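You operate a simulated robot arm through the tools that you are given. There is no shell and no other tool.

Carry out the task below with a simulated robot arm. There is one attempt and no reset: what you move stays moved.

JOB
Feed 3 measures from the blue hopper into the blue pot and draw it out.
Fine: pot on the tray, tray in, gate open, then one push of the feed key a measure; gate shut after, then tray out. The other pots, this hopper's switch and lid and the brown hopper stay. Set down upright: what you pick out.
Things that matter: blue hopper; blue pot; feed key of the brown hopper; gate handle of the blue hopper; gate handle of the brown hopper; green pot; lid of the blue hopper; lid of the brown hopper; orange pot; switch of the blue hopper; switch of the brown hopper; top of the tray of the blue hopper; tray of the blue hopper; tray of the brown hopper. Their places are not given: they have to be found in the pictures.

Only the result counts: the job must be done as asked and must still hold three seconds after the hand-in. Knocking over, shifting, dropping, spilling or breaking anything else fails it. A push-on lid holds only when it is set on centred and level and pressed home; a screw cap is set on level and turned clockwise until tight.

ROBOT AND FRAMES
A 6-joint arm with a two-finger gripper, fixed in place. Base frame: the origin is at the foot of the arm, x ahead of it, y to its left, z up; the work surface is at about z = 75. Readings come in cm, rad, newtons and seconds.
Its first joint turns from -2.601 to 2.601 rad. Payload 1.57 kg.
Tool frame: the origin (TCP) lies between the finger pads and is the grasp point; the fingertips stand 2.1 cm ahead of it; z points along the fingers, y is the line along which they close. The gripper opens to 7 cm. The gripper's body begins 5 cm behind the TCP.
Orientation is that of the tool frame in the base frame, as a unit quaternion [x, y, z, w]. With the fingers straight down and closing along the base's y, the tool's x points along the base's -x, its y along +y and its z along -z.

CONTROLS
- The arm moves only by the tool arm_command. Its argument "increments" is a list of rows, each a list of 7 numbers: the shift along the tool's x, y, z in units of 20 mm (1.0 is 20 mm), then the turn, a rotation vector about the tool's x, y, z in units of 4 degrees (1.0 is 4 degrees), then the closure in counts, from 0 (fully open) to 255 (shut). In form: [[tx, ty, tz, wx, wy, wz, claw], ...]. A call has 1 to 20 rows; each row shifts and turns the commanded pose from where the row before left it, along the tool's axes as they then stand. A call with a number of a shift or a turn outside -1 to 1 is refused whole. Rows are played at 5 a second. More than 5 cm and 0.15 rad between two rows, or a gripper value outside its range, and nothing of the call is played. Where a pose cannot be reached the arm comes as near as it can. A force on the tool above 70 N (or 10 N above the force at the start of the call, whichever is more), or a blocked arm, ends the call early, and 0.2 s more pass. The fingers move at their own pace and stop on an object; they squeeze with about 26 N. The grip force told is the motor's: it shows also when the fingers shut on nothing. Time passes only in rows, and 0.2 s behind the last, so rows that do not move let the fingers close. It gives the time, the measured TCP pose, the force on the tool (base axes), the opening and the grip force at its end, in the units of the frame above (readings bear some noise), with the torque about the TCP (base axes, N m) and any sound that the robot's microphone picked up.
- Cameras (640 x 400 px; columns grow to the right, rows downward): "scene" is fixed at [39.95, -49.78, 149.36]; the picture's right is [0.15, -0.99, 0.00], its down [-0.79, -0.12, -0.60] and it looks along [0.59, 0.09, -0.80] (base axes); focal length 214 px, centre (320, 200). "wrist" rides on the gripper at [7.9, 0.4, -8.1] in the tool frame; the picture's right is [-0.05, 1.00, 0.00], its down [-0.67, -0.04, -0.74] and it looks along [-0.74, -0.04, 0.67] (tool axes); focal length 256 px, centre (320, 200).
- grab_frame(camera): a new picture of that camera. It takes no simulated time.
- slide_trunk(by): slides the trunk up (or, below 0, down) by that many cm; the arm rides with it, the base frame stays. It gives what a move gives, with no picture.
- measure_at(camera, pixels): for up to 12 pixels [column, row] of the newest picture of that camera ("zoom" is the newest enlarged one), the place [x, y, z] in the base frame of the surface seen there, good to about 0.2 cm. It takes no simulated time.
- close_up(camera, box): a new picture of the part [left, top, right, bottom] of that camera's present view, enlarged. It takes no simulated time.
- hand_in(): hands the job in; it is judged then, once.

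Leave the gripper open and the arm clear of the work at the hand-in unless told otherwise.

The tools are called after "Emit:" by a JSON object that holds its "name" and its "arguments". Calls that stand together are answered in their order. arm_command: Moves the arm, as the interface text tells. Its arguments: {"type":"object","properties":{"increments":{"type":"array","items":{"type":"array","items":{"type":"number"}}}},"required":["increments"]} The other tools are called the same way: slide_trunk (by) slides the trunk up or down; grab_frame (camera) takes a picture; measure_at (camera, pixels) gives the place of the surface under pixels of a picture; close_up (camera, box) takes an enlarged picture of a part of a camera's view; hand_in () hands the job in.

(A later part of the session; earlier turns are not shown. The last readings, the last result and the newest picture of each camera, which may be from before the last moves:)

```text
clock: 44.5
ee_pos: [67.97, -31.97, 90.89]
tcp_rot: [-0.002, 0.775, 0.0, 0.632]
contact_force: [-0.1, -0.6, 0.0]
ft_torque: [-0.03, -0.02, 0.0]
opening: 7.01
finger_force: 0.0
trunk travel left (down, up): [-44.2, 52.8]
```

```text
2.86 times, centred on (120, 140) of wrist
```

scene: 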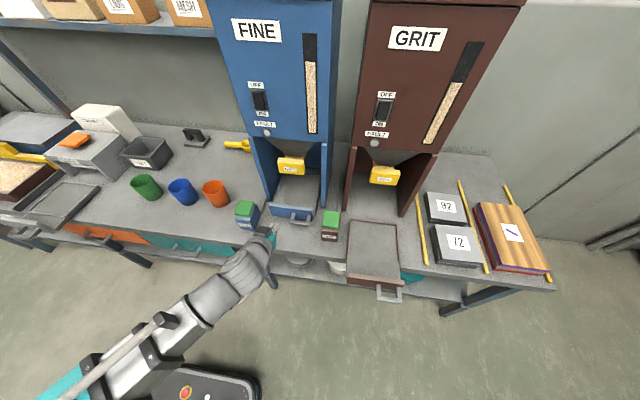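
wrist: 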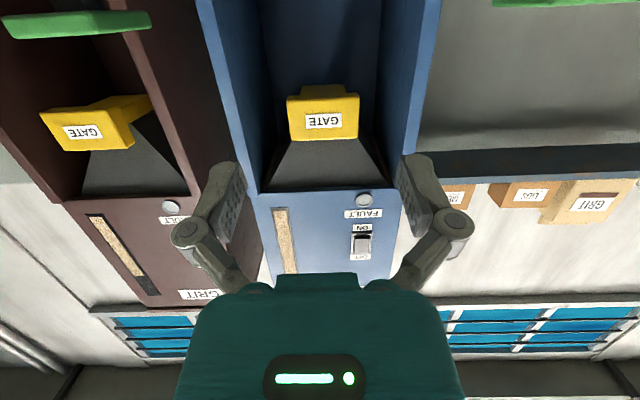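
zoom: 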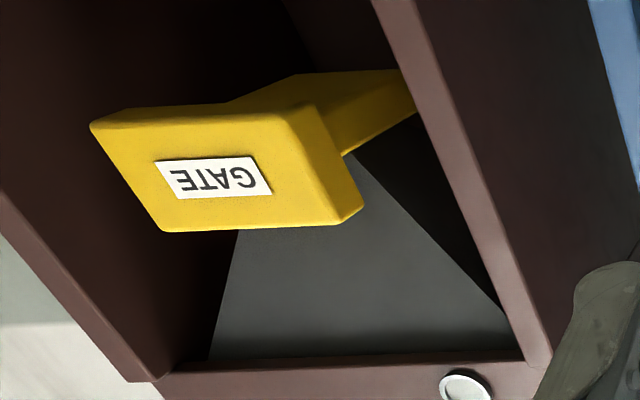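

Emit:
{"name": "measure_at", "arguments": {"camera": "zoom", "pixels": [[300, 77], [340, 74], [380, 73], [395, 80], [405, 108], [380, 120], [350, 150], [235, 100], [300, 98], [360, 200], [400, 180], [430, 160]]}}

Emit:
{"name": "close_up", "arguments": {"camera": "wrist", "box": [290, 70, 360, 110]}}

Emit:
{"name": "measure_at", "arguments": {"camera": "zoom", "pixels": [[320, 135], [320, 142], [320, 150], [320, 165], [320, 190], [320, 220], [200, 170], [430, 150], [150, 150], [480, 130]]}}

```text
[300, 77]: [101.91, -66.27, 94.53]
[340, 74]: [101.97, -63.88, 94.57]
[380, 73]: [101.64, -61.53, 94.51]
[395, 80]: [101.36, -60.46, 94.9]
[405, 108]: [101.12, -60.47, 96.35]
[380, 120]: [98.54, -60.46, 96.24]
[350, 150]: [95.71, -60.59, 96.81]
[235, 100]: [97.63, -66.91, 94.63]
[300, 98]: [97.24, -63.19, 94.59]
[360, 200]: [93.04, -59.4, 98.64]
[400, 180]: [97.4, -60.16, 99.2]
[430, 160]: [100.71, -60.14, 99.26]
```

```text
9.14 times, centred on (325, 90) of wrist
```

zoom: 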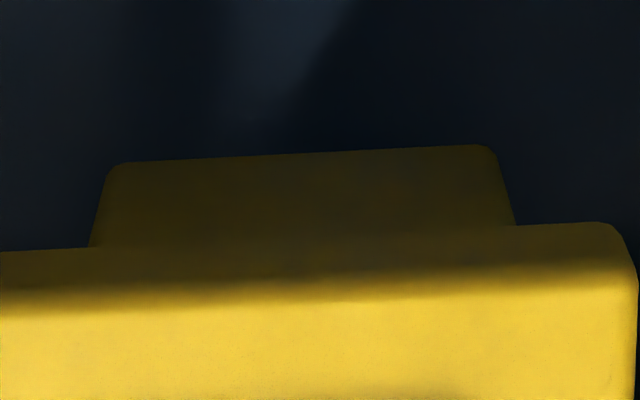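

```text
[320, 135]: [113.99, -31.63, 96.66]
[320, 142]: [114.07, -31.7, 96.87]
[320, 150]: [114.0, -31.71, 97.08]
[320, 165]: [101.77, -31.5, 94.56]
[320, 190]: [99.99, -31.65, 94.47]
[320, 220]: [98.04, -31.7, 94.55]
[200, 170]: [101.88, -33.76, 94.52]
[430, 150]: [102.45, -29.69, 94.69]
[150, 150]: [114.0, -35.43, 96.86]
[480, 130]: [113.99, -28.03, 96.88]
```

The blue gate's stem ends at x≈102.2, so the mouth lies between 96.4 and 102: centre ≈ (99.2,−32). With 22 cm travel the pot's centre should stand at x≈77.2, y≈−32 on the drawn-out tray. Now I raise the trunk 14 cm to straighten the hand and go draw the tray out.

Emit:
{"name": "slide_trunk", "arguments": {"by": 14}}

Emit:
{"name": "arm_command", "arguments": {"increments": [[0, 0, 0, 0, 1, 0, 255], [0, 0, 0, 0, 1, 0, 255], [0, 0, 0, 0, 1, 0, 255], [0, 0, 0, 0, 1, 0, 255], [0, 0, 0, 0, 1, 0, 255], [0, 0, 0, 0, 1, 0, 255], [0, 0, 0, 0, 1, 0, 255], [0, 0, 0, 0, 1, 0, 255], [0, 0, 0, 0, 1, 0, 255], [0, 0, 0, 0, 1, 0, 255], [0, 0, 0, 0, 1, 0, 255], [0, 0, 0, 0, 1, 0, 255], [0, 0, 0, 0, 1, 0, 255], [0, 0, 0, 0, 1, 0, 255], [0, 0, 0, 0, 0.6, 0, 255]]}}

```text
clock: 46.2
ee_pos: [67.98, -32.02, 104.93]
tcp_rot: [-0.002, 0.775, 0.0, 0.632]
contact_force: [-0.2, 0.8, -0.3]
ft_torque: [0.01, 0.01, 0.0]
opening: 7.02
finger_force: 0.2
trunk travel left (down, up): [-58.2, 38.8]
```

```text
clock: 49.4
ee_pos: [68.0, -31.93, 91.23]
tcp_rot: [-0.001, 0.985, 0.0, 0.174]
contact_force: [0.2, 0.0, 0.7]
ft_torque: [0.0, 0.0, -0.03]
opening: 0.0
finger_force: 25.5
out of reach, approached as far as the arm can: row 1, 2, 3, 4, 5, 6, 7, 8, 9, 10, 11, 12, 13, 14
trunk travel left (down, up): [-58.2, 38.8]
```

Now TCP (68,−31.9,91.2), tilt 20°. I move to above the loop at (81.3,−36.15).

Emit:
{"name": "arm_command", "arguments": {"increments": [[-0.78, -0.264, 0.284, 0, 0, 0, 255], [-0.78, -0.264, 0.284, 0, 0, 0, 255], [-0.78, -0.264, 0.284, 0, 0, 0, 255], [-0.78, -0.264, 0.284, 0, 0, 0, 255], [-0.78, -0.264, 0.284, 0, 0, 0, 255], [-0.78, -0.264, 0.284, 0, 0, 0, 255], [-0.78, -0.264, 0.284, 0, 0, 0, 255], [-0.78, -0.264, 0.284, 0, 0, 0, 255], [0, 0, 0, 0, 0, 0, 255]]}}

Emit:
{"name": "grab_frame", "arguments": {"camera": "wrist"}}

```text
clock: 51.4
ee_pos: [81.37, -36.21, 91.27]
tcp_rot: [-0.001, 0.985, -0.001, 0.174]
contact_force: [-0.3, 0.7, 0.6]
ft_torque: [-0.02, 0.03, 0.0]
opening: 0.0
finger_force: 26.5
trunk travel left (down, up): [-58.2, 38.8]
```

```text
taken
```

wrist: 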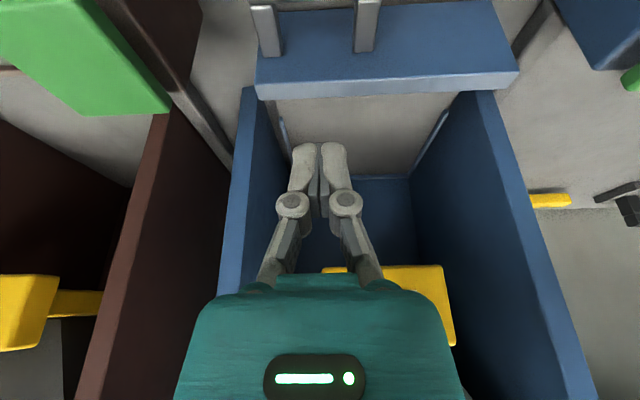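

I check the plate's place again before dropping in.

Emit:
{"name": "measure_at", "arguments": {"camera": "wrist", "pixels": [[310, 55], [420, 60], [270, 40], [366, 35], [300, 90], [380, 130]]}}

```text
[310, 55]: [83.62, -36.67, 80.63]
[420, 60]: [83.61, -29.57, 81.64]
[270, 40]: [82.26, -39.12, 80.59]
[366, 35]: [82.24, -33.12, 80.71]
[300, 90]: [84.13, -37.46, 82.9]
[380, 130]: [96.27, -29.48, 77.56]
```

The plate front is still at x=83.6. I lower 10 cm into the loop (tips to z≈79.1).

Emit:
{"name": "slide_trunk", "arguments": {"by": -7}}

Emit:
{"name": "slide_trunk", "arguments": {"by": -3}}

Emit:
{"name": "grab_frame", "arguments": {"camera": "wrist"}}

```text
clock: 52.4
ee_pos: [81.39, -36.19, 84.32]
tcp_rot: [-0.001, 0.985, -0.001, 0.175]
contact_force: [0.3, 0.2, -0.1]
ft_torque: [-0.02, -0.02, -0.01]
opening: 0.0
finger_force: 26.0
trunk travel left (down, up): [-51.2, 45.8]
```

```text
clock: 53.2
ee_pos: [81.28, -36.14, 81.25]
tcp_rot: [-0.002, 0.985, -0.001, 0.175]
contact_force: [-0.5, 0.4, -0.3]
ft_torque: [0.01, 0.01, 0.0]
opening: 0.0
finger_force: 25.8
trunk travel left (down, up): [-48.2, 48.8]
```

```text
taken
```

wrist: 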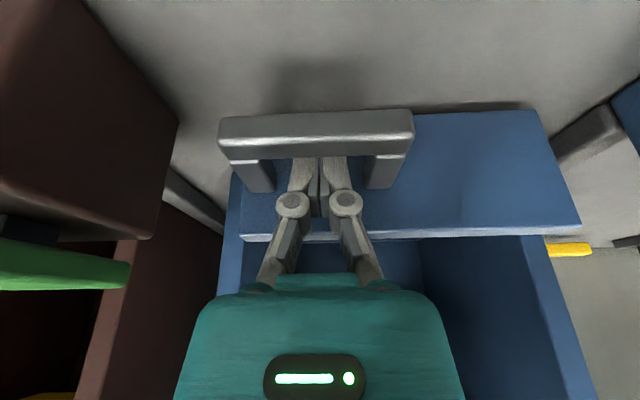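

The fingers are in the loop again. I pull the tray out, 1 cm per row for 20 rows.

Emit:
{"name": "arm_command", "arguments": {"increments": [[0.47, 0, -0.171, 0, 0, 0, 255], [0.47, 0, -0.171, 0, 0, 0, 255], [0.47, 0, -0.171, 0, 0, 0, 255], [0.47, 0, -0.171, 0, 0, 0, 255], [0.47, 0, -0.171, 0, 0, 0, 255], [0.47, 0, -0.171, 0, 0, 0, 255], [0.47, 0, -0.171, 0, 0, 0, 255], [0.47, 0, -0.171, 0, 0, 0, 255], [0.47, 0, -0.171, 0, 0, 0, 255], [0.47, 0, -0.171, 0, 0, 0, 255], [0.47, 0, -0.171, 0, 0, 0, 255], [0.47, 0, -0.171, 0, 0, 0, 255], [0.47, 0, -0.171, 0, 0, 0, 255], [0.47, 0, -0.171, 0, 0, 0, 255], [0.47, 0, -0.171, 0, 0, 0, 255], [0.47, 0, -0.171, 0, 0, 0, 255], [0.47, 0, -0.171, 0, 0, 0, 255], [0.47, 0, -0.171, 0, 0, 0, 255], [0.47, 0, -0.171, 0, 0, 0, 255], [0.47, 0, -0.171, 0, 0, 0, 255]]}}

Emit:
{"name": "grab_frame", "arguments": {"camera": "wrist"}}

```text
clock: 57.4
ee_pos: [61.22, -36.35, 81.34]
tcp_rot: [-0.001, 0.985, 0.0, 0.173]
contact_force: [0.2, 0.4, 0.3]
ft_torque: [0.03, 0.02, 0.01]
opening: 0.0
finger_force: 28.2
trunk travel left (down, up): [-48.2, 48.8]
```

```text
taken
```

wrist: 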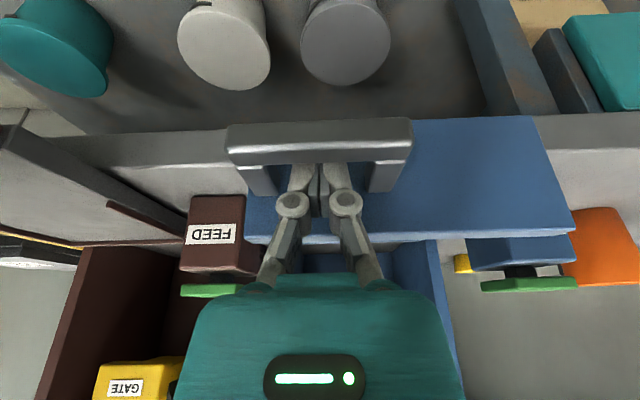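

The tray follows. I pull on in 0.5 cm rows to the outer stop.

Emit:
{"name": "arm_command", "arguments": {"increments": [[0.235, 0, -0.0855, 0, 0, 0, 255], [0.235, 0, -0.0855, 0, 0, 0, 255], [0.235, 0, -0.0855, 0, 0, 0, 255], [0.235, 0, -0.0855, 0, 0, 0, 255], [0.235, 0, -0.0855, 0, 0, 0, 255], [0.235, 0, -0.0855, 0, 0, 0, 255], [0.235, 0, -0.0855, 0, 0, 0, 255]]}}

Emit:
{"name": "grab_frame", "arguments": {"camera": "wrist"}}

Emit:
{"name": "measure_at", "arguments": {"camera": "wrist", "pixels": [[450, 170], [500, 200], [320, 135]]}}

```text
clock: 59.1
ee_pos: [58.83, -36.45, 81.42]
tcp_rot: [-0.001, 0.983, -0.001, 0.185]
contact_force: [15.6, -0.8, 11.0]
ft_torque: [0.19, -0.04, 0.04]
opening: 0.59
finger_force: 28.5
trunk travel left (down, up): [-48.2, 48.8]
stopped in row 7: the force on the tool passed its limit at 72 N (the readings are from after the stop); the commanded pose is now the measured one
```

```text
taken
```

wrist: 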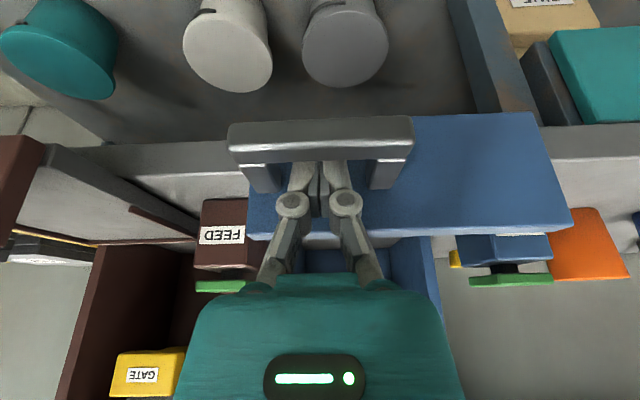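

```text
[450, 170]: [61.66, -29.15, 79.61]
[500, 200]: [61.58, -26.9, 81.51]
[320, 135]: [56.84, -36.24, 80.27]
```

The tray is fully out (plate front x=61.6). I ease off 0.4 cm from the bar, then raise the trunk by 22 cm to travel to the pot.

Emit:
{"name": "arm_command", "arguments": {"increments": [[-0.2, 0, 0.07, 0, 0, 0, 255], [0, 0, 0, 0, 0, 0, 255]]}}

Emit:
{"name": "slide_trunk", "arguments": {"by": 22}}

```text
clock: 59.7
ee_pos: [58.73, -36.32, 81.42]
tcp_rot: [-0.001, 0.983, 0.0, 0.182]
contact_force: [0.3, 0.6, -0.3]
ft_torque: [0.0, -0.01, -0.01]
opening: 0.01
finger_force: 28.3
trunk travel left (down, up): [-48.2, 48.8]
```

```text
clock: 62.1
ee_pos: [58.84, -36.31, 103.43]
tcp_rot: [-0.001, 0.983, -0.001, 0.183]
contact_force: [0.1, -0.1, -0.1]
ft_torque: [-0.01, -0.02, 0.01]
opening: 0.01
finger_force: 28.4
trunk travel left (down, up): [-70.2, 26.8]
```

Now I straighten the hand (21°) and start toward the pot, leftward and a little forward, at z≈102.

Emit:
{"name": "arm_command", "arguments": {"increments": [[0, 0, 0, 0, 1, 0, 100], [0, 0, 0, 0, 1, 0, 100], [0, 0, 0, 0, 1, 0, 100], [0, 0, 0, 0, 1, 0, 100], [0, 0, 0, 0, 1, 0, 100], [0, 0, 0, 0, 0.27, 0, 100], [-0.4, 1, 0, 0, 0, 0, 100], [-0.4, 1, 0, 0, 0, 0, 100], [-0.4, 1, 0, 0, 0, 0, 100], [-0.4, 1, 0, 0, 0, 0, 100], [-0.4, 1, 0, 0, 0, 0, 100], [-0.4, 1, 0, 0, 0, 0, 100], [-0.4, 1, 0, 0, 0, 0, 100], [-0.4, 1, 0, 0, 0, 0, 100], [-0.4, 1, 0, 0, 0, 0, 100], [-0.4, 1, 0, 0, 0, 0, 100], [-0.4, 1, 0, 0, 0, 0, 100], [-0.4, 1, 0, 0, 0, 0, 100], [-0.4, 1, 0, 0, 0, 0, 100], [-0.4, 1, 0, 0, 0, 0, 100]]}}

Emit:
{"name": "arm_command", "arguments": {"increments": [[-0.4, 1, 0, 0, 0, 0, 0], [-0.4, 1, 0, 0, 0, 0, 0], [-0.4, 1, 0, 0, 0, 0, 0], [-0.4, 1, 0, 0, 0, 0, 0], [-0.4, 1, 0, 0, 0, 0, 0], [-0.4, 1, 0, 0, 0, 0, 0], [-0.4, 1, 0, 0, 0, 0, 0], [-0.4, 1, 0, 0, 0, 0, 0], [-0.4, 1, 0, 0, 0, 0, 0], [-0.4, 1, 0, 0, 0, 0, 0], [-0.4, 1, 0, 0, 0, 0, 0], [0, 0.4, 0, 0, 0, 0, 0]]}}

Emit:
{"name": "grab_frame", "arguments": {"camera": "wrist"}}

Emit:
{"name": "grab_frame", "arguments": {"camera": "scene"}}

```text
clock: 66.3
ee_pos: [70.1, -8.36, 102.02]
tcp_rot: [-0.001, 1.0, 0.001, 0.001]
contact_force: [-0.1, -0.2, -1.0]
ft_torque: [0.02, -0.06, -0.03]
opening: 4.23
finger_force: 0.0
out of reach, approached as far as the arm can: row 1, 2, 4
trunk travel left (down, up): [-70.2, 26.8]
```

```text
clock: 68.9
ee_pos: [78.75, 14.65, 102.03]
tcp_rot: [-0.002, 1.0, -0.001, 0.0]
contact_force: [0.1, 0.4, -0.9]
ft_torque: [0.04, 0.02, 0.02]
opening: 7.03
finger_force: 0.4
trunk travel left (down, up): [-70.2, 26.8]
```

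```text
taken
```

wrist: 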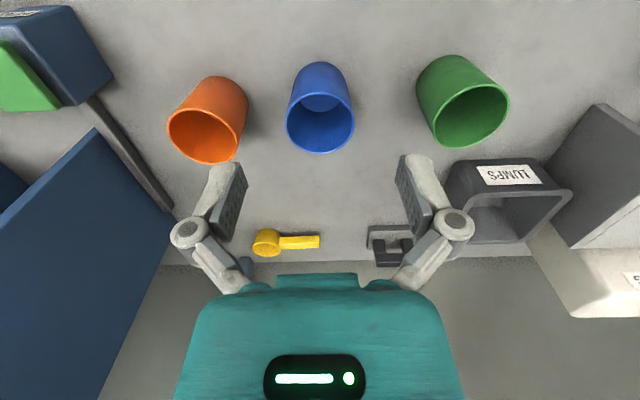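

```text
taken
```

scene: 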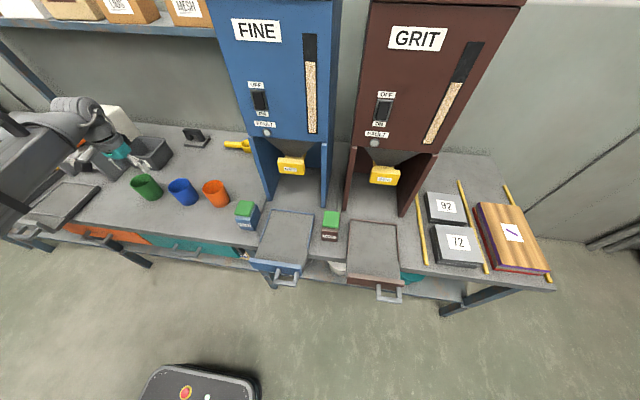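

I'm in front of the pots, TCP (78.75,14.65,102). The blue pot is at (320,110) in the wrist view; I zoom and measure its rim.

Emit:
{"name": "close_up", "arguments": {"camera": "wrist", "box": [260, 50, 380, 170]}}

```text
3.33 times, centred on (320, 110) of wrist
```

zoom: 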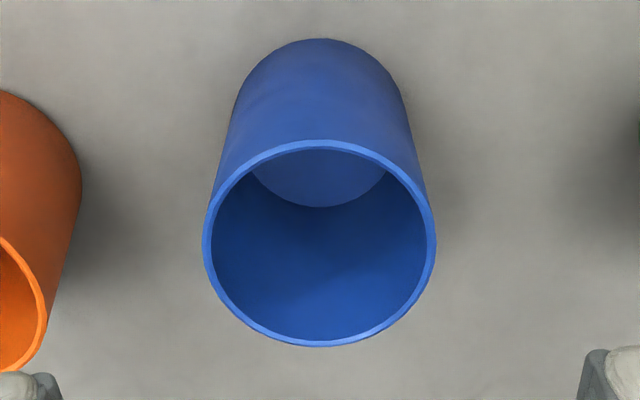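

Emit:
{"name": "measure_at", "arguments": {"camera": "zoom", "pixels": [[207, 240], [432, 240], [320, 144], [320, 344], [315, 180], [320, 60], [225, 160], [420, 155], [250, 310], [390, 312], [245, 75], [395, 75]]}}

Emit:
{"name": "measure_at", "arguments": {"camera": "zoom", "pixels": [[208, 250], [431, 250], [212, 215], [428, 210], [300, 145], [345, 145], [300, 342], [345, 342], [320, 100], [320, 45], [232, 110], [408, 110]]}}

```text
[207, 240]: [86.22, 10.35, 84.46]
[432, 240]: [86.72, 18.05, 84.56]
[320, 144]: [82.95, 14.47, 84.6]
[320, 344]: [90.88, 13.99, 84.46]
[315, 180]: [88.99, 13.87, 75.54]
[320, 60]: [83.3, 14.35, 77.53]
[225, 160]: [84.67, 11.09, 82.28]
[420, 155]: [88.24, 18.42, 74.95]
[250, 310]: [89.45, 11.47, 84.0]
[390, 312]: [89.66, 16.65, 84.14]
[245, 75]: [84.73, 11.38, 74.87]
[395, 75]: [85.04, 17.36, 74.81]
```

```text
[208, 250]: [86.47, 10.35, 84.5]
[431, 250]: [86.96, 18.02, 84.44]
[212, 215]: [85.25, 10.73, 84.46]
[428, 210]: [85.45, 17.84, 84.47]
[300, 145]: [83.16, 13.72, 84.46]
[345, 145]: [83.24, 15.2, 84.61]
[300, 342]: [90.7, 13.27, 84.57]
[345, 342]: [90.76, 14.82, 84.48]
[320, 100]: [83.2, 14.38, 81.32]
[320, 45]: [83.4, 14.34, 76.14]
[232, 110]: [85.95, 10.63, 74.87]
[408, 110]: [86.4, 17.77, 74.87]
```

The blue pot's rim is at z≈84.5, x 82.9–90.9, y 10.3–18.1: centre (86.9,14.2), outer width 7.9 (too wide for the gripper). I'll grip its wall on the +y side at (86.9,17.9). I move above it with the fingers 4 cm apart.

Emit:
{"name": "arm_command", "arguments": {"increments": [[-0.815, 0.325, 0, 0, 0, 0, 105], [-0.815, 0.325, 0, 0, 0, 0, 105], [-0.815, 0.325, 0, 0, 0, 0, 105], [-0.815, 0.325, 0, 0, 0, 0, 105], [-0.815, 0.325, 0, 0, 0, 0, 105], [0, 0, 0, 0, 0, 0, 105]]}}

Emit:
{"name": "slide_trunk", "arguments": {"by": -12}}

Emit:
{"name": "grab_frame", "arguments": {"camera": "wrist"}}

Emit:
{"name": "grab_frame", "arguments": {"camera": "scene"}}

```text
clock: 70.3
ee_pos: [86.85, 17.64, 102.02]
tcp_rot: [-0.002, 1.0, 0.0, 0.0]
contact_force: [0.5, 0.1, 0.1]
ft_torque: [0.03, -0.03, 0.01]
opening: 4.12
finger_force: 0.0
trunk travel left (down, up): [-70.2, 26.8]
```

```text
clock: 71.8
ee_pos: [86.97, 17.84, 90.09]
tcp_rot: [-0.001, 1.0, 0.0, 0.0]
contact_force: [-0.7, 0.2, -0.2]
ft_torque: [0.03, -0.02, -0.02]
opening: 4.11
finger_force: 0.1
trunk travel left (down, up): [-58.2, 38.8]
```

```text
taken
```

wrist: 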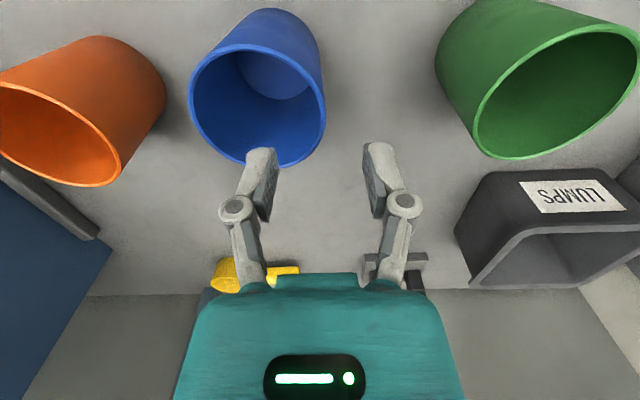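

```text
taken
```

scene: 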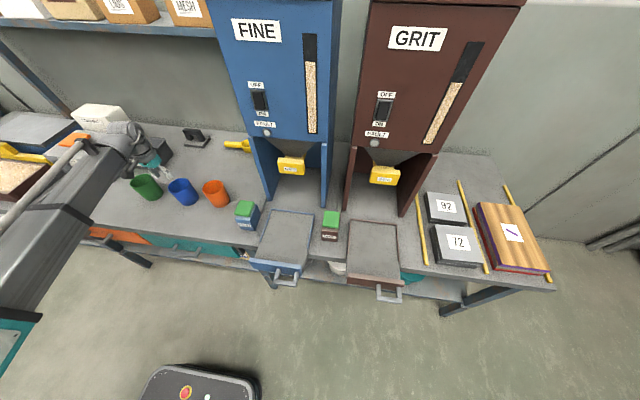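

Inner finger is over the pot's inside, outer finger over the table beside it. I lower 4 cm, check, then on.

Emit:
{"name": "slide_trunk", "arguments": {"by": -4}}

Emit:
{"name": "close_up", "arguments": {"camera": "wrist", "box": [160, 0, 480, 260]}}

```text
clock: 72.6
ee_pos: [86.87, 17.7, 86.22]
tcp_rot: [-0.002, 1.0, 0.0, 0.0]
contact_force: [0.1, 0.1, -0.6]
ft_torque: [-0.01, -0.01, 0.02]
opening: 4.12
finger_force: 0.1
trunk travel left (down, up): [-54.2, 42.8]
```

```text
1.54 times, centred on (320, 130) of wrist
```

zoom: 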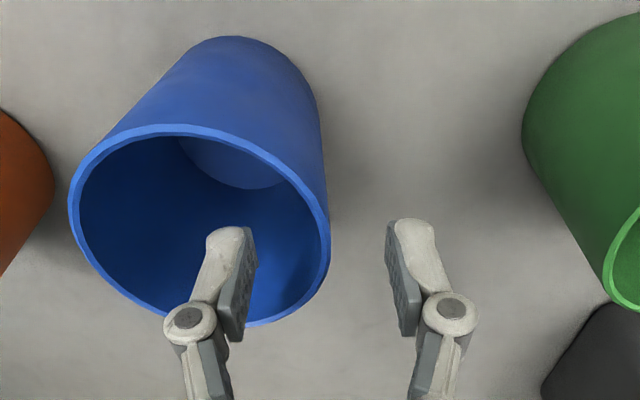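

The inner finger is over the opening and the outer one clear. I lower 3.5 cm more (TCP ≈82.7, tips ≈80.6, still 5 cm over the pot's floor).

Emit:
{"name": "slide_trunk", "arguments": {"by": -3.5}}

Emit:
{"name": "grab_frame", "arguments": {"camera": "wrist"}}

```text
clock: 73.4
ee_pos: [86.85, 17.74, 82.74]
tcp_rot: [-0.002, 1.0, 0.0, 0.0]
contact_force: [1.0, 0.5, 0.3]
ft_torque: [0.02, 0.01, -0.01]
opening: 4.12
finger_force: 0.0
trunk travel left (down, up): [-50.7, 46.3]
```

```text
taken
```

wrist: 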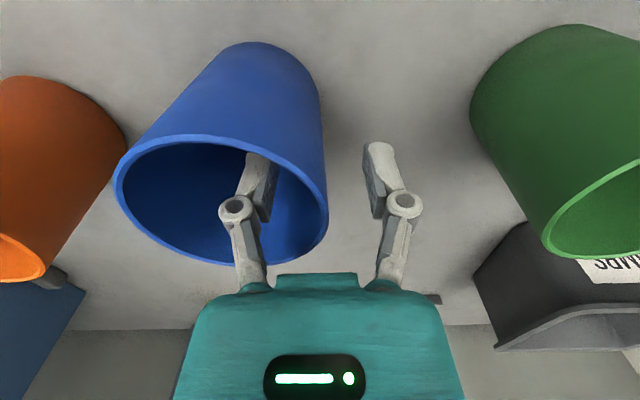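

The pot's wall is between the fingers. I close them.

Emit:
{"name": "arm_command", "arguments": {"increments": [[0, 0, 0, 0, 0, 0, 170], [0, 0, 0, 0, 0, 0, 210], [0, 0, 0, 0, 0, 0, 255], [0, 0, 0, 0, 0, 0, 255], [0, 0, 0, 0, 0, 0, 255], [0, 0, 0, 0, 0, 0, 255]]}}

Emit:
{"name": "grab_frame", "arguments": {"camera": "wrist"}}

```text
clock: 74.8
ee_pos: [86.83, 17.75, 82.66]
tcp_rot: [-0.003, 1.0, 0.0, 0.001]
contact_force: [-0.5, -2.1, 5.8]
ft_torque: [-0.63, 0.07, -0.08]
opening: 0.6
finger_force: 25.6
trunk travel left (down, up): [-50.7, 46.3]
```

```text
taken
```

wrist: 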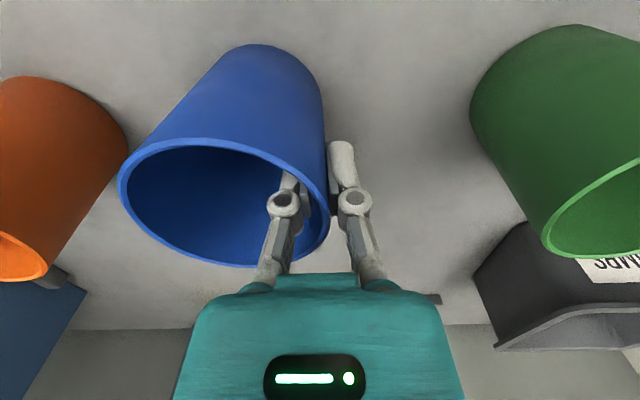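

The wall is gripped (opening 0.6, 25.6 N). I lift 4 cm and look.

Emit:
{"name": "slide_trunk", "arguments": {"by": 4}}

Emit:
{"name": "grab_frame", "arguments": {"camera": "wrist"}}

```text
clock: 75.6
ee_pos: [86.86, 17.76, 86.49]
tcp_rot: [-0.002, 1.0, 0.0, 0.001]
contact_force: [-0.1, 0.7, -0.5]
ft_torque: [0.01, 0.0, 0.02]
opening: 0.58
finger_force: 25.7
trunk travel left (down, up): [-54.7, 42.3]
```

```text
taken
```

wrist: 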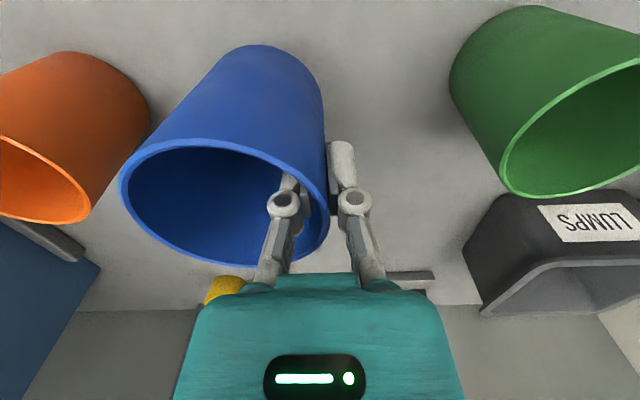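

The pot hangs in the grip. I lift 13.5 cm more, to clear the feed key (z 85) on the way, and measure its centre relative to the TCP.

Emit:
{"name": "slide_trunk", "arguments": {"by": 13.5}}

Emit:
{"name": "close_up", "arguments": {"camera": "wrist", "box": [100, 20, 360, 280]}}

```text
clock: 77.2
ee_pos: [87.04, 17.72, 100.08]
tcp_rot: [-0.003, 1.0, 0.0, 0.0]
contact_force: [0.8, -0.2, -0.8]
ft_torque: [0.01, -0.01, 0.0]
opening: 0.6
finger_force: 26.3
trunk travel left (down, up): [-68.2, 28.8]
```

```text
1.54 times, centred on (230, 150) of wrist
```

zoom: 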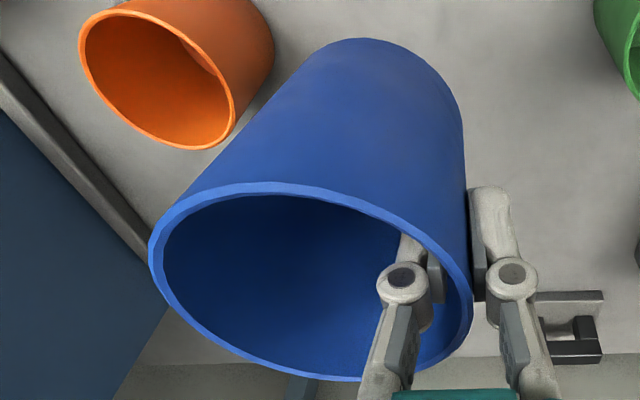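

Emit:
{"name": "measure_at", "arguments": {"camera": "zoom", "pixels": [[153, 250], [470, 315], [285, 187], [285, 372], [400, 225], [200, 198], [180, 325], [340, 376], [350, 45], [350, 100], [455, 270], [460, 120]]}}

```text
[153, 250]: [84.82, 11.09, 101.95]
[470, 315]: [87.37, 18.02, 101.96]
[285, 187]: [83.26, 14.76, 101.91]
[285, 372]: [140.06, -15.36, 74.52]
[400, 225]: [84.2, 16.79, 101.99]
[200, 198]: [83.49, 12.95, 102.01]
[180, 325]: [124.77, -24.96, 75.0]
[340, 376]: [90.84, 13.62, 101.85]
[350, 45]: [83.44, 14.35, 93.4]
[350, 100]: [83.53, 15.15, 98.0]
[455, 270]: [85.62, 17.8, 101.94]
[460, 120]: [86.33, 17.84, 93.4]
```

The pot hangs level: rim z≈101.95 all round, its centre at TCP y −3.6, so its bottom is at ≈92.4. I carry it back to x≈77.2 and right toward the tray; target TCP (77.2,−28.4).

Emit:
{"name": "arm_command", "arguments": {"increments": [[0.82, -0.9, 0, 0, 0, 0, 255], [0.82, -0.9, 0, 0, 0, 0, 255], [0.82, -0.9, 0, 0, 0, 0, 255], [0.82, -0.9, 0, 0, 0, 0, 255], [0.82, -0.9, 0, 0, 0, 0, 255], [0.82, -0.9, 0, 0, 0, 0, 255], [0, -0.9, 0, 0, 0, 0, 255], [0, -0.9, 0, 0, 0, 0, 255], [0, -0.9, 0, 0, 0, 0, 255], [0, -0.9, 0, 0, 0, 0, 255], [0, -0.9, 0, 0, 0, 0, 255], [0, -0.9, 0, 0, 0, 0, 255], [0, -0.9, 0, 0, 0, 0, 255], [0, -0.9, 0, 0, 0, 0, 255], [0, -0.9, 0, 0, 0, 0, 255], [0, -0.9, 0, 0, 0, 0, 255], [0, -0.9, 0, 0, 0, 0, 255], [0, -0.9, 0, 0, 0, 0, 255], [0, -0.9, 0, 0, 0, 0, 255], [0, -0.9, 0, 0, 0, 0, 255]]}}

Emit:
{"name": "grab_frame", "arguments": {"camera": "wrist"}}

```text
clock: 81.4
ee_pos: [77.15, -18.23, 100.22]
tcp_rot: [-0.002, 1.0, 0.0, 0.0]
contact_force: [0.9, -0.6, 0.1]
ft_torque: [0.03, 0.0, -0.02]
opening: 0.58
finger_force: 25.2
trunk travel left (down, up): [-68.2, 28.8]
```

```text
taken
```

wrist: 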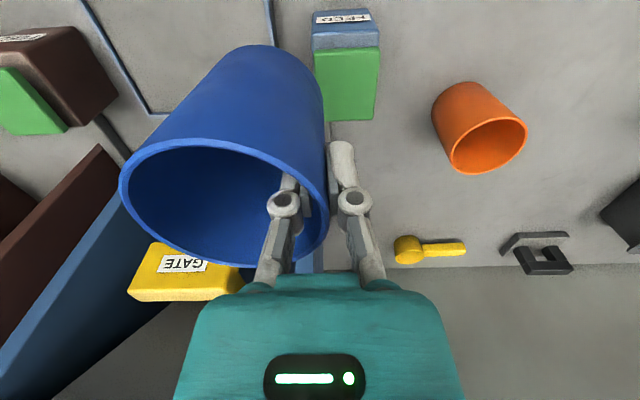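

The pot is held steady; TCP (77.15,−18.2). I go the remaining 10.2 cm right.

Emit:
{"name": "arm_command", "arguments": {"increments": [[0, -0.85, 0, 0, 0, 0, 255], [0, -0.85, 0, 0, 0, 0, 255], [0, -0.85, 0, 0, 0, 0, 255], [0, -0.85, 0, 0, 0, 0, 255], [0, -0.85, 0, 0, 0, 0, 255], [0, -0.85, 0, 0, 0, 0, 255], [0, 0, 0, 0, 0, 0, 255]]}}

Emit:
{"name": "grab_frame", "arguments": {"camera": "wrist"}}

Emit:
{"name": "grab_frame", "arguments": {"camera": "scene"}}

```text
clock: 83.0
ee_pos: [77.28, -28.48, 100.13]
tcp_rot: [-0.002, 1.0, 0.0, 0.001]
contact_force: [0.1, 0.4, -1.4]
ft_torque: [0.05, -0.03, -0.07]
opening: 0.6
finger_force: 26.2
trunk travel left (down, up): [-68.2, 28.8]
```

```text
taken
```

wrist: 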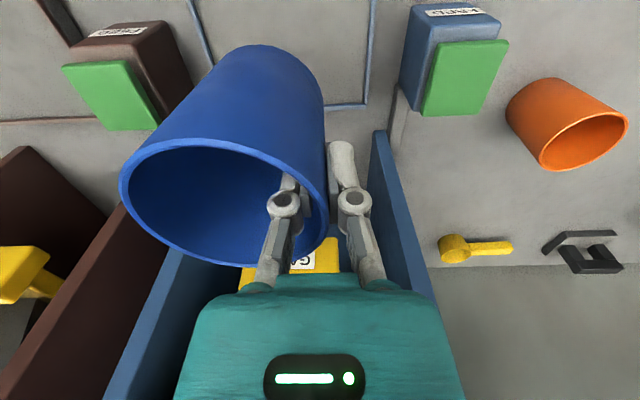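

```text
taken
```

scene: 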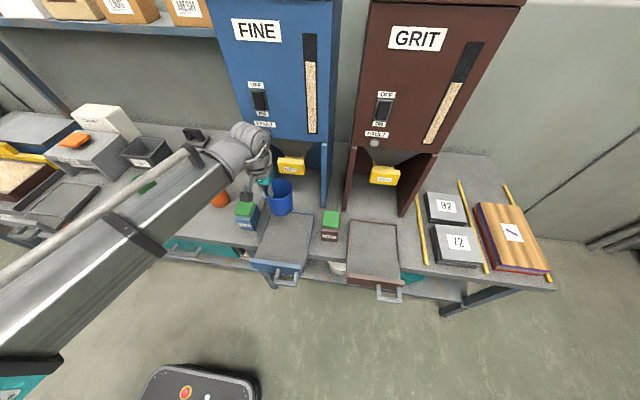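

The pot is over the tray (centre ≈ (77.3,−32.1)), bottom at z≈92.5. I lower 13 cm, to 2 cm above the tray floor (77.4).

Emit:
{"name": "slide_trunk", "arguments": {"by": -13}}

Emit:
{"name": "grab_frame", "arguments": {"camera": "wrist"}}

```text
clock: 84.6
ee_pos: [77.23, -28.43, 87.16]
tcp_rot: [-0.001, 1.0, 0.0, 0.0]
contact_force: [0.8, -0.1, -1.4]
ft_torque: [0.03, 0.01, -0.03]
opening: 0.59
finger_force: 26.1
trunk travel left (down, up): [-55.2, 41.8]
```

```text
taken
```

wrist: 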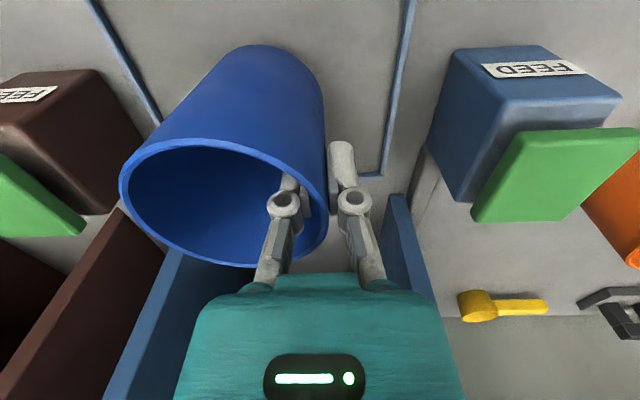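

The pot is between the rails. I lower 1.9 cm more, then feel for the floor in small steps.

Emit:
{"name": "slide_trunk", "arguments": {"by": -1.9}}

Emit:
{"name": "slide_trunk", "arguments": {"by": -0.2}}

```text
clock: 85.3
ee_pos: [77.14, -28.41, 85.17]
tcp_rot: [-0.001, 1.0, 0.0, 0.0]
contact_force: [-0.1, 0.1, -0.3]
ft_torque: [0.02, 0.04, -0.04]
opening: 0.57
finger_force: 26.1
trunk travel left (down, up): [-53.3, 43.7]
```

```text
clock: 85.8
ee_pos: [77.09, -28.48, 85.12]
tcp_rot: [-0.002, 1.0, 0.0, 0.001]
contact_force: [1.6, 1.7, 12.5]
ft_torque: [-0.72, -0.12, 0.08]
opening: 0.63
finger_force: 26.5
trunk travel left (down, up): [-53.1, 43.9]
```

Contact: 12.5 N upward, the pot stands on the tray. I open the fingers to about 4 cm.

Emit:
{"name": "arm_command", "arguments": {"increments": [[0, 0, 0, 0, 0, 0, 200], [0, 0, 0, 0, 0, 0, 170], [0, 0, 0, 0, 0, 0, 140], [0, 0, 0, 0, 0, 0, 105], [0, 0, 0, 0, 0, 0, 105]]}}

Emit:
{"name": "grab_frame", "arguments": {"camera": "wrist"}}

```text
clock: 87.0
ee_pos: [77.25, -28.42, 84.99]
tcp_rot: [-0.001, 1.0, 0.0, 0.0]
contact_force: [0.0, -0.8, 0.6]
ft_torque: [0.0, 0.0, -0.01]
opening: 4.11
finger_force: 0.1
trunk travel left (down, up): [-53.1, 43.9]
```

```text
taken
```

wrist: 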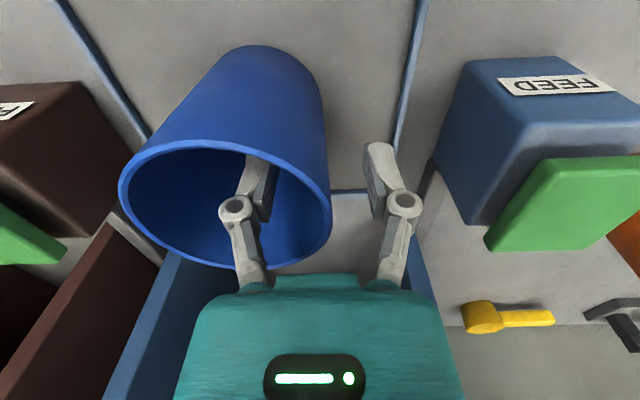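

The pot stands free. I raise the trunk 16 cm straight up and look.

Emit:
{"name": "slide_trunk", "arguments": {"by": 16}}

Emit:
{"name": "close_up", "arguments": {"camera": "wrist", "box": [160, 0, 400, 200]}}

Emit:
{"name": "grab_frame", "arguments": {"camera": "scene"}}

```text
clock: 88.8
ee_pos: [77.31, -28.5, 101.07]
tcp_rot: [-0.003, 1.0, -0.001, 0.0]
contact_force: [-0.2, -1.0, 0.1]
ft_torque: [-0.01, 0.02, 0.0]
opening: 4.13
finger_force: 0.0
trunk travel left (down, up): [-69.1, 27.9]
```

```text
2.00 times, centred on (280, 100) of wrist
```

zoom: 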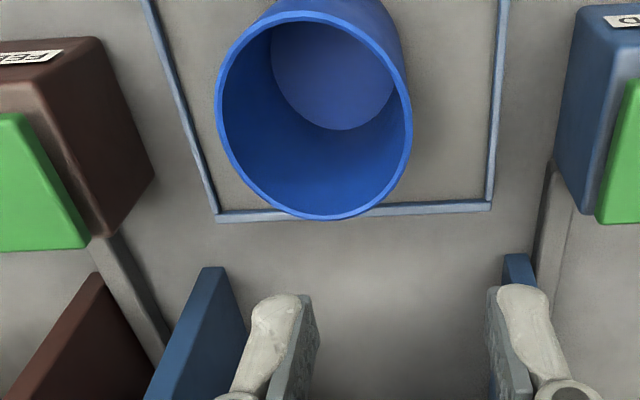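

```text
taken
```

scene: 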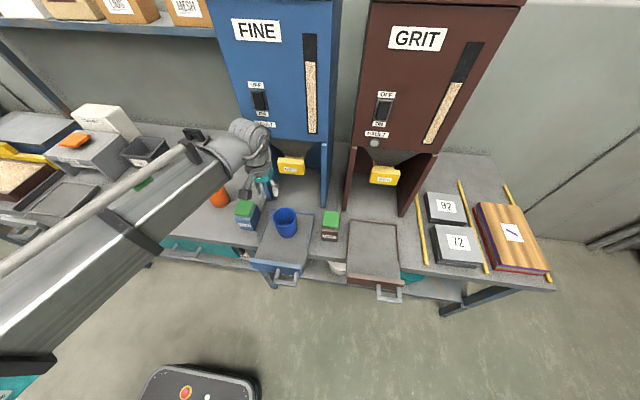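

Emit:
{"name": "measure_at", "arguments": {"camera": "zoom", "pixels": [[219, 95], [409, 125], [310, 14], [320, 216], [228, 65], [402, 90], [250, 178], [390, 182]]}}

```text
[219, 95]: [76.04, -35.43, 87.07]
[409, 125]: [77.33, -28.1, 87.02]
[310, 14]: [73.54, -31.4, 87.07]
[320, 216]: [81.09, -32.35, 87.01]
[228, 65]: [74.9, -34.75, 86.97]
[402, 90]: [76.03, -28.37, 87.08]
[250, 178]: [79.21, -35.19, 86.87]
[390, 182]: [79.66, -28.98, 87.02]
```

The pot stands upright, rim z≈87 level, centre (77.3,−32.0): with 22 cm travel it will come to (99.3,−32), right below the mouth. Now I go back above the handle loop, closing the fingers and tilting 20°.

Emit:
{"name": "arm_command", "arguments": {"increments": [[0.895, -0.383, 0, 0, 0, 0, 105], [0.895, -0.383, 0, 0, 0, 0, 105], [0.895, -0.383, 0, 0, 0, 0, 105], [0.895, -0.383, 0, 0, 0, 0, 255], [0.895, -0.383, 0, 0, 0, 0, 255], [0.895, -0.383, 0, 0, 0, 0, 255], [0.895, -0.383, 0, 0, 0, 0, 255], [0.895, -0.383, 0, 0, 0, 0, 255], [0.895, -0.383, 0, 0, 0, 0, 255], [0.895, -0.383, 0, 0, 0, 0, 255], [0, 0, 0, 0, -1, 0, 255], [0, 0, 0, 0, -1, 0, 255], [0, 0, 0, 0, -1, 0, 255], [0, 0, 0, 0, -1, 0, 255], [0, 0, 0, 0, -1, 0, 255], [0, 0, 0, 0, 0, 0, 255]]}}

```text
clock: 92.2
ee_pos: [59.24, -36.17, 102.11]
tcp_rot: [-0.001, 0.984, 0.0, 0.176]
contact_force: [0.1, -0.6, 0.3]
ft_torque: [0.0, 0.0, -0.01]
opening: 0.01
finger_force: 25.8
out of reach, approached as far as the arm can: row 13, 14, 15
trunk travel left (down, up): [-69.1, 27.9]
```

TCP (59.24,−36.17), fine for the loop. I lower 17.8 cm to just above the bar.

Emit:
{"name": "slide_trunk", "arguments": {"by": -17.8}}

Emit:
{"name": "grab_frame", "arguments": {"camera": "wrist"}}

```text
clock: 94.2
ee_pos: [59.28, -36.2, 84.4]
tcp_rot: [-0.002, 0.985, 0.001, 0.173]
contact_force: [0.8, -0.4, 0.3]
ft_torque: [0.03, -0.01, 0.01]
opening: 0.0
finger_force: 25.6
trunk travel left (down, up): [-51.3, 45.7]
```

```text
taken
```

wrist: 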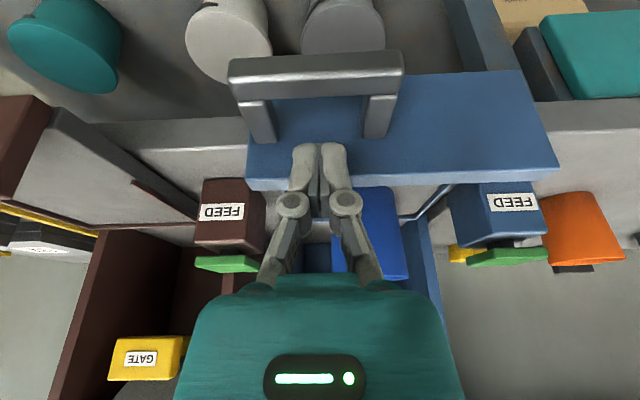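

Same place as before, over the loop; the pot shows behind the hand. I lower 3.1 cm into the loop.

Emit:
{"name": "slide_trunk", "arguments": {"by": -3.1}}

```text
clock: 95.0
ee_pos: [59.3, -36.34, 81.3]
tcp_rot: [-0.002, 0.985, 0.0, 0.174]
contact_force: [-0.3, 0.1, -0.8]
ft_torque: [-0.01, 0.02, 0.0]
opening: 0.0
finger_force: 26.3
trunk travel left (down, up): [-48.2, 48.8]
```

In the loop, no force. I push the tray in gently: 0.4 cm rows first, then 0.8 cm rows.

Emit:
{"name": "arm_command", "arguments": {"increments": [[-0.188, 0, 0.068, 0, 0, 0, 255], [-0.188, 0, 0.068, 0, 0, 0, 255], [-0.188, 0, 0.068, 0, 0, 0, 255], [-0.28, 0, 0.102, 0, 0, 0, 255], [-0.376, 0, 0.137, 0, 0, 0, 255], [-0.376, 0, 0.137, 0, 0, 0, 255], [-0.376, 0, 0.137, 0, 0, 0, 255], [-0.376, 0, 0.137, 0, 0, 0, 255], [-0.376, 0, 0.137, 0, 0, 0, 255], [-0.376, 0, 0.137, 0, 0, 0, 255], [-0.376, 0, 0.137, 0, 0, 0, 255], [-0.376, 0, 0.137, 0, 0, 0, 255], [-0.376, 0, 0.137, 0, 0, 0, 255], [-0.376, 0, 0.137, 0, 0, 0, 255], [-0.376, 0, 0.137, 0, 0, 0, 255], [-0.376, 0, 0.137, 0, 0, 0, 255], [-0.376, 0, 0.137, 0, 0, 0, 255], [-0.28, 0, 0.102, 0, 0, 0, 255], [-0.188, 0, 0.068, 0, 0, 0, 255], [-0.1, 0, 0.034, 0, 0, 0, 255]]}}

Emit:
{"name": "grab_frame", "arguments": {"camera": "wrist"}}

Emit:
{"name": "close_up", "arguments": {"camera": "scene", "box": [230, 130, 350, 260]}}

```text
clock: 99.2
ee_pos: [72.66, -36.14, 81.28]
tcp_rot: [-0.001, 0.985, 0.001, 0.174]
contact_force: [-1.6, -0.8, 0.8]
ft_torque: [-0.04, 0.0, -0.01]
opening: 0.0
finger_force: 29.2
trunk travel left (down, up): [-48.2, 48.8]
```

```text
taken
```

wrist: 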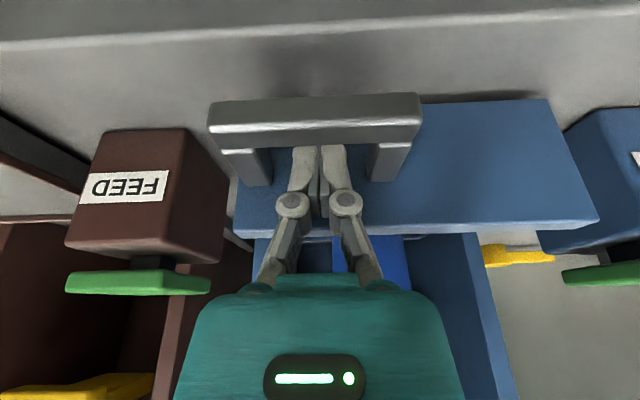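

```text
3.08 times, centred on (290, 195) of scene
```

zoom: 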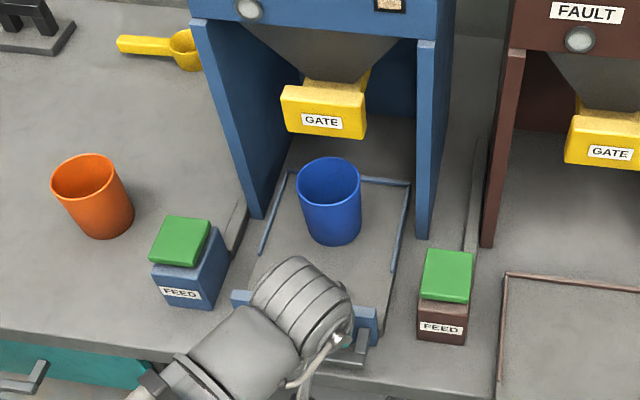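

The pot rides upright on the tray. I push on; about 9 cm remain, slowing near the stop.

Emit:
{"name": "arm_command", "arguments": {"increments": [[-0.141, 0, 0.051, 0, 0, 0, 255], [-0.235, 0, 0.0855, 0, 0, 0, 255], [-0.329, 0, 0.12, 0, 0, 0, 255], [-0.329, 0, 0.12, 0, 0, 0, 255], [-0.329, 0, 0.12, 0, 0, 0, 255], [-0.329, 0, 0.12, 0, 0, 0, 255], [-0.329, 0, 0.12, 0, 0, 0, 255], [-0.329, 0, 0.12, 0, 0, 0, 255], [-0.329, 0, 0.12, 0, 0, 0, 255], [-0.329, 0, 0.12, 0, 0, 0, 255], [-0.329, 0, 0.12, 0, 0, 0, 255], [-0.235, 0, 0.0855, 0, 0, 0, 255], [-0.188, 0, 0.068, 0, 0, 0, 255], [-0.141, 0, 0.051, 0, 0, 0, 255]]}}

Emit:
{"name": "grab_frame", "arguments": {"camera": "wrist"}}

Emit:
{"name": "measure_at", "arguments": {"camera": "wrist", "pixels": [[450, 160], [500, 180]]}}

```text
clock: 102.2
ee_pos: [81.01, -36.14, 81.24]
tcp_rot: [-0.001, 0.985, 0.0, 0.174]
contact_force: [-1.0, -0.2, 0.1]
ft_torque: [-0.01, 0.02, 0.02]
opening: 0.02
finger_force: 28.2
trunk travel left (down, up): [-48.2, 48.8]
```

```text
taken
```

wrist: 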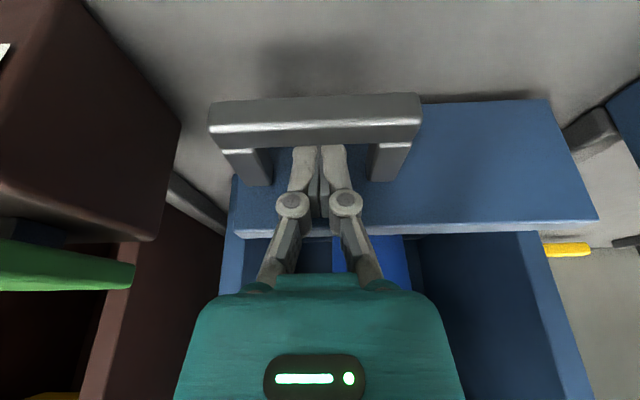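

```text
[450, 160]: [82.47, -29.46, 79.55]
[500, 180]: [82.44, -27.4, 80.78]
```

Plate at 82.45; the stop is at 83.63. I push the last 1.2 cm in 0.2 cm rows until the force shows the stop.

Emit:
{"name": "arm_command", "arguments": {"increments": [[-0.094, 0, 0.034, 0, 0, 0, 255], [-0.094, 0, 0.034, 0, 0, 0, 255], [-0.094, 0, 0.034, 0, 0, 0, 255], [-0.094, 0, 0.034, 0, 0, 0, 255], [-0.094, 0, 0.034, 0, 0, 0, 255], [-0.094, 0, 0.034, 0, 0, 0, 255], [-0.094, 0, 0.034, 0, 0, 0, 255], [-0.094, 0, 0.034, 0, 0, 0, 255]]}}

Emit:
{"name": "grab_frame", "arguments": {"camera": "wrist"}}

Emit:
{"name": "measure_at", "arguments": {"camera": "wrist", "pixels": [[450, 160], [500, 180]]}}

Emit:
{"name": "close_up", "arguments": {"camera": "scene", "box": [230, 120, 350, 240]}}

```text
clock: 104.0
ee_pos: [82.06, -36.26, 81.24]
tcp_rot: [-0.001, 0.985, 0.0, 0.17]
contact_force: [-37.8, -0.7, -13.2]
ft_torque: [-0.2, 0.8, -0.03]
opening: 0.63
finger_force: 28.3
trunk travel left (down, up): [-48.2, 48.8]
```

```text
taken
```

wrist: 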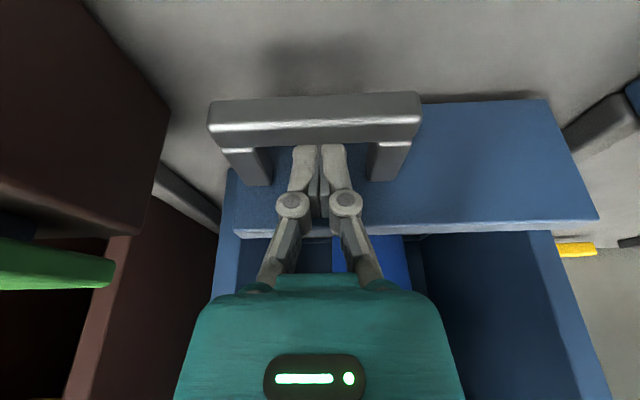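

```text
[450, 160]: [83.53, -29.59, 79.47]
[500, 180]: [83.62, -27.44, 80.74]
```

```text
3.33 times, centred on (290, 180) of scene
```

zoom: 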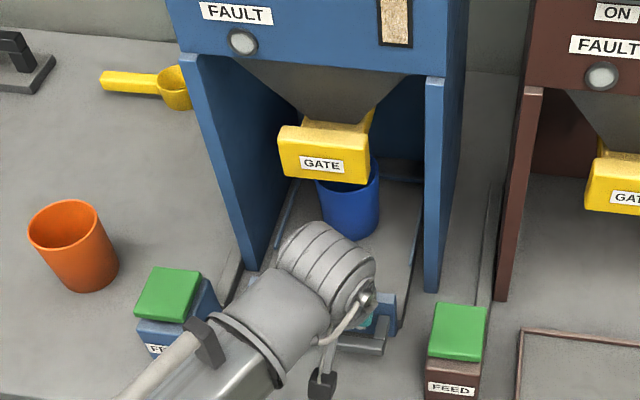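

The tray is home (plate x≈83.6, −38 N), pot below the gate. I ease off 0.4 cm and raise the trunk 5 cm out of the loop.

Emit:
{"name": "arm_command", "arguments": {"increments": [[0.188, 0, -0.068, 0, 0, 0, 255], [0.05, 0, -0.018, 0, 0, 0, 255]]}}

Emit:
{"name": "slide_trunk", "arguments": {"by": 6}}

```text
clock: 104.6
ee_pos: [82.13, -36.18, 81.31]
tcp_rot: [-0.002, 0.985, 0.001, 0.174]
contact_force: [-17.6, -2.9, -7.1]
ft_torque: [0.03, 0.4, -0.06]
opening: 0.59
finger_force: 28.7
trunk travel left (down, up): [-48.2, 48.8]
```

```text
clock: 105.6
ee_pos: [82.18, -36.11, 87.23]
tcp_rot: [-0.001, 0.985, 0.0, 0.175]
contact_force: [0.7, -0.4, -0.5]
ft_torque: [-0.02, -0.03, -0.01]
opening: 0.0
finger_force: 29.0
trunk travel left (down, up): [-54.2, 42.8]
```

Out of the loop. Now I move back to x≈72, y≈−32 and tilt the hand up toward horizontal, opening the fingers.

Emit:
{"name": "arm_command", "arguments": {"increments": [[0.8, 0.34, -0.29, 0, 0, 0, 255], [0.8, 0.34, -0.29, 0, 0, 0, 255], [0.8, 0.34, -0.29, 0, 0, 0, 255], [0.8, 0.34, -0.29, 0, 0, 0, 255], [0.8, 0.34, -0.29, 0, 0, 0, 255], [0.8, 0.34, -0.29, 0, 0, 0, 255], [0, 0, 0, 0, -1, 0, 0], [0, 0, 0, 0, -1, 0, 0], [0, 0, 0, 0, -1, 0, 0], [0, 0, 0, 0, -1, 0, 0], [0, 0, 0, 0, -1, 0, 0], [0, 0, 0, 0, -1, 0, 0], [0, 0, 0, 0, -1, 0, 0], [0, 0, 0, 0, -1, 0, 0], [0, 0, 0, 0, -1, 0, 0], [0, 0, 0, 0, -1, 0, 0], [0, 0, 0, 0, -1, 0, 0], [0, 0, 0, 0, -1, 0, 0], [0, 0, 0, 0, -1, 0, 0], [0, 0, 0, 0, -1, 0, 0]]}}

```text
clock: 109.8
ee_pos: [71.77, -32.06, 100.27]
tcp_rot: [-0.002, 0.788, 0.002, 0.616]
contact_force: [0.1, -0.7, 0.5]
ft_torque: [0.01, 0.01, 0.03]
opening: 7.01
finger_force: 0.2
out of reach, approached as far as the arm can: row 7, 8, 9, 10, 11, 12, 13, 14, 15, 16, 17, 18, 19, 20
trunk travel left (down, up): [-54.2, 42.8]
```

Tilt is 76°. I finish to 90° (3.5 rows) and begin rolling the hand about its own axis (wz +), checking the result.

Emit:
{"name": "arm_command", "arguments": {"increments": [[0, 0, 0, 0, -1, 0, 0], [0, 0, 0, 0, -1, 0, 0], [0, 0, 0, 0, -1, 0, 0], [0, 0, 0, 0, -0.5, 0, 0], [0, 0, 0, 0, 0, 1, 0], [0, 0, 0, 0, 0, 1, 0], [0, 0, 0, 0, 0, 1, 0], [0, 0, 0, 0, 0, 1, 0], [0, 0, 0, 0, 0, 1, 0]]}}

```text
clock: 111.8
ee_pos: [71.9, -32.18, 104.73]
tcp_rot: [0.122, 0.697, 0.126, 0.696]
contact_force: [-0.1, 0.0, 0.5]
ft_torque: [-0.02, -0.01, -0.04]
opening: 6.99
finger_force: 0.2
out of reach, approached as far as the arm can: row 1, 2, 3, 4
trunk travel left (down, up): [-54.2, 42.8]
```

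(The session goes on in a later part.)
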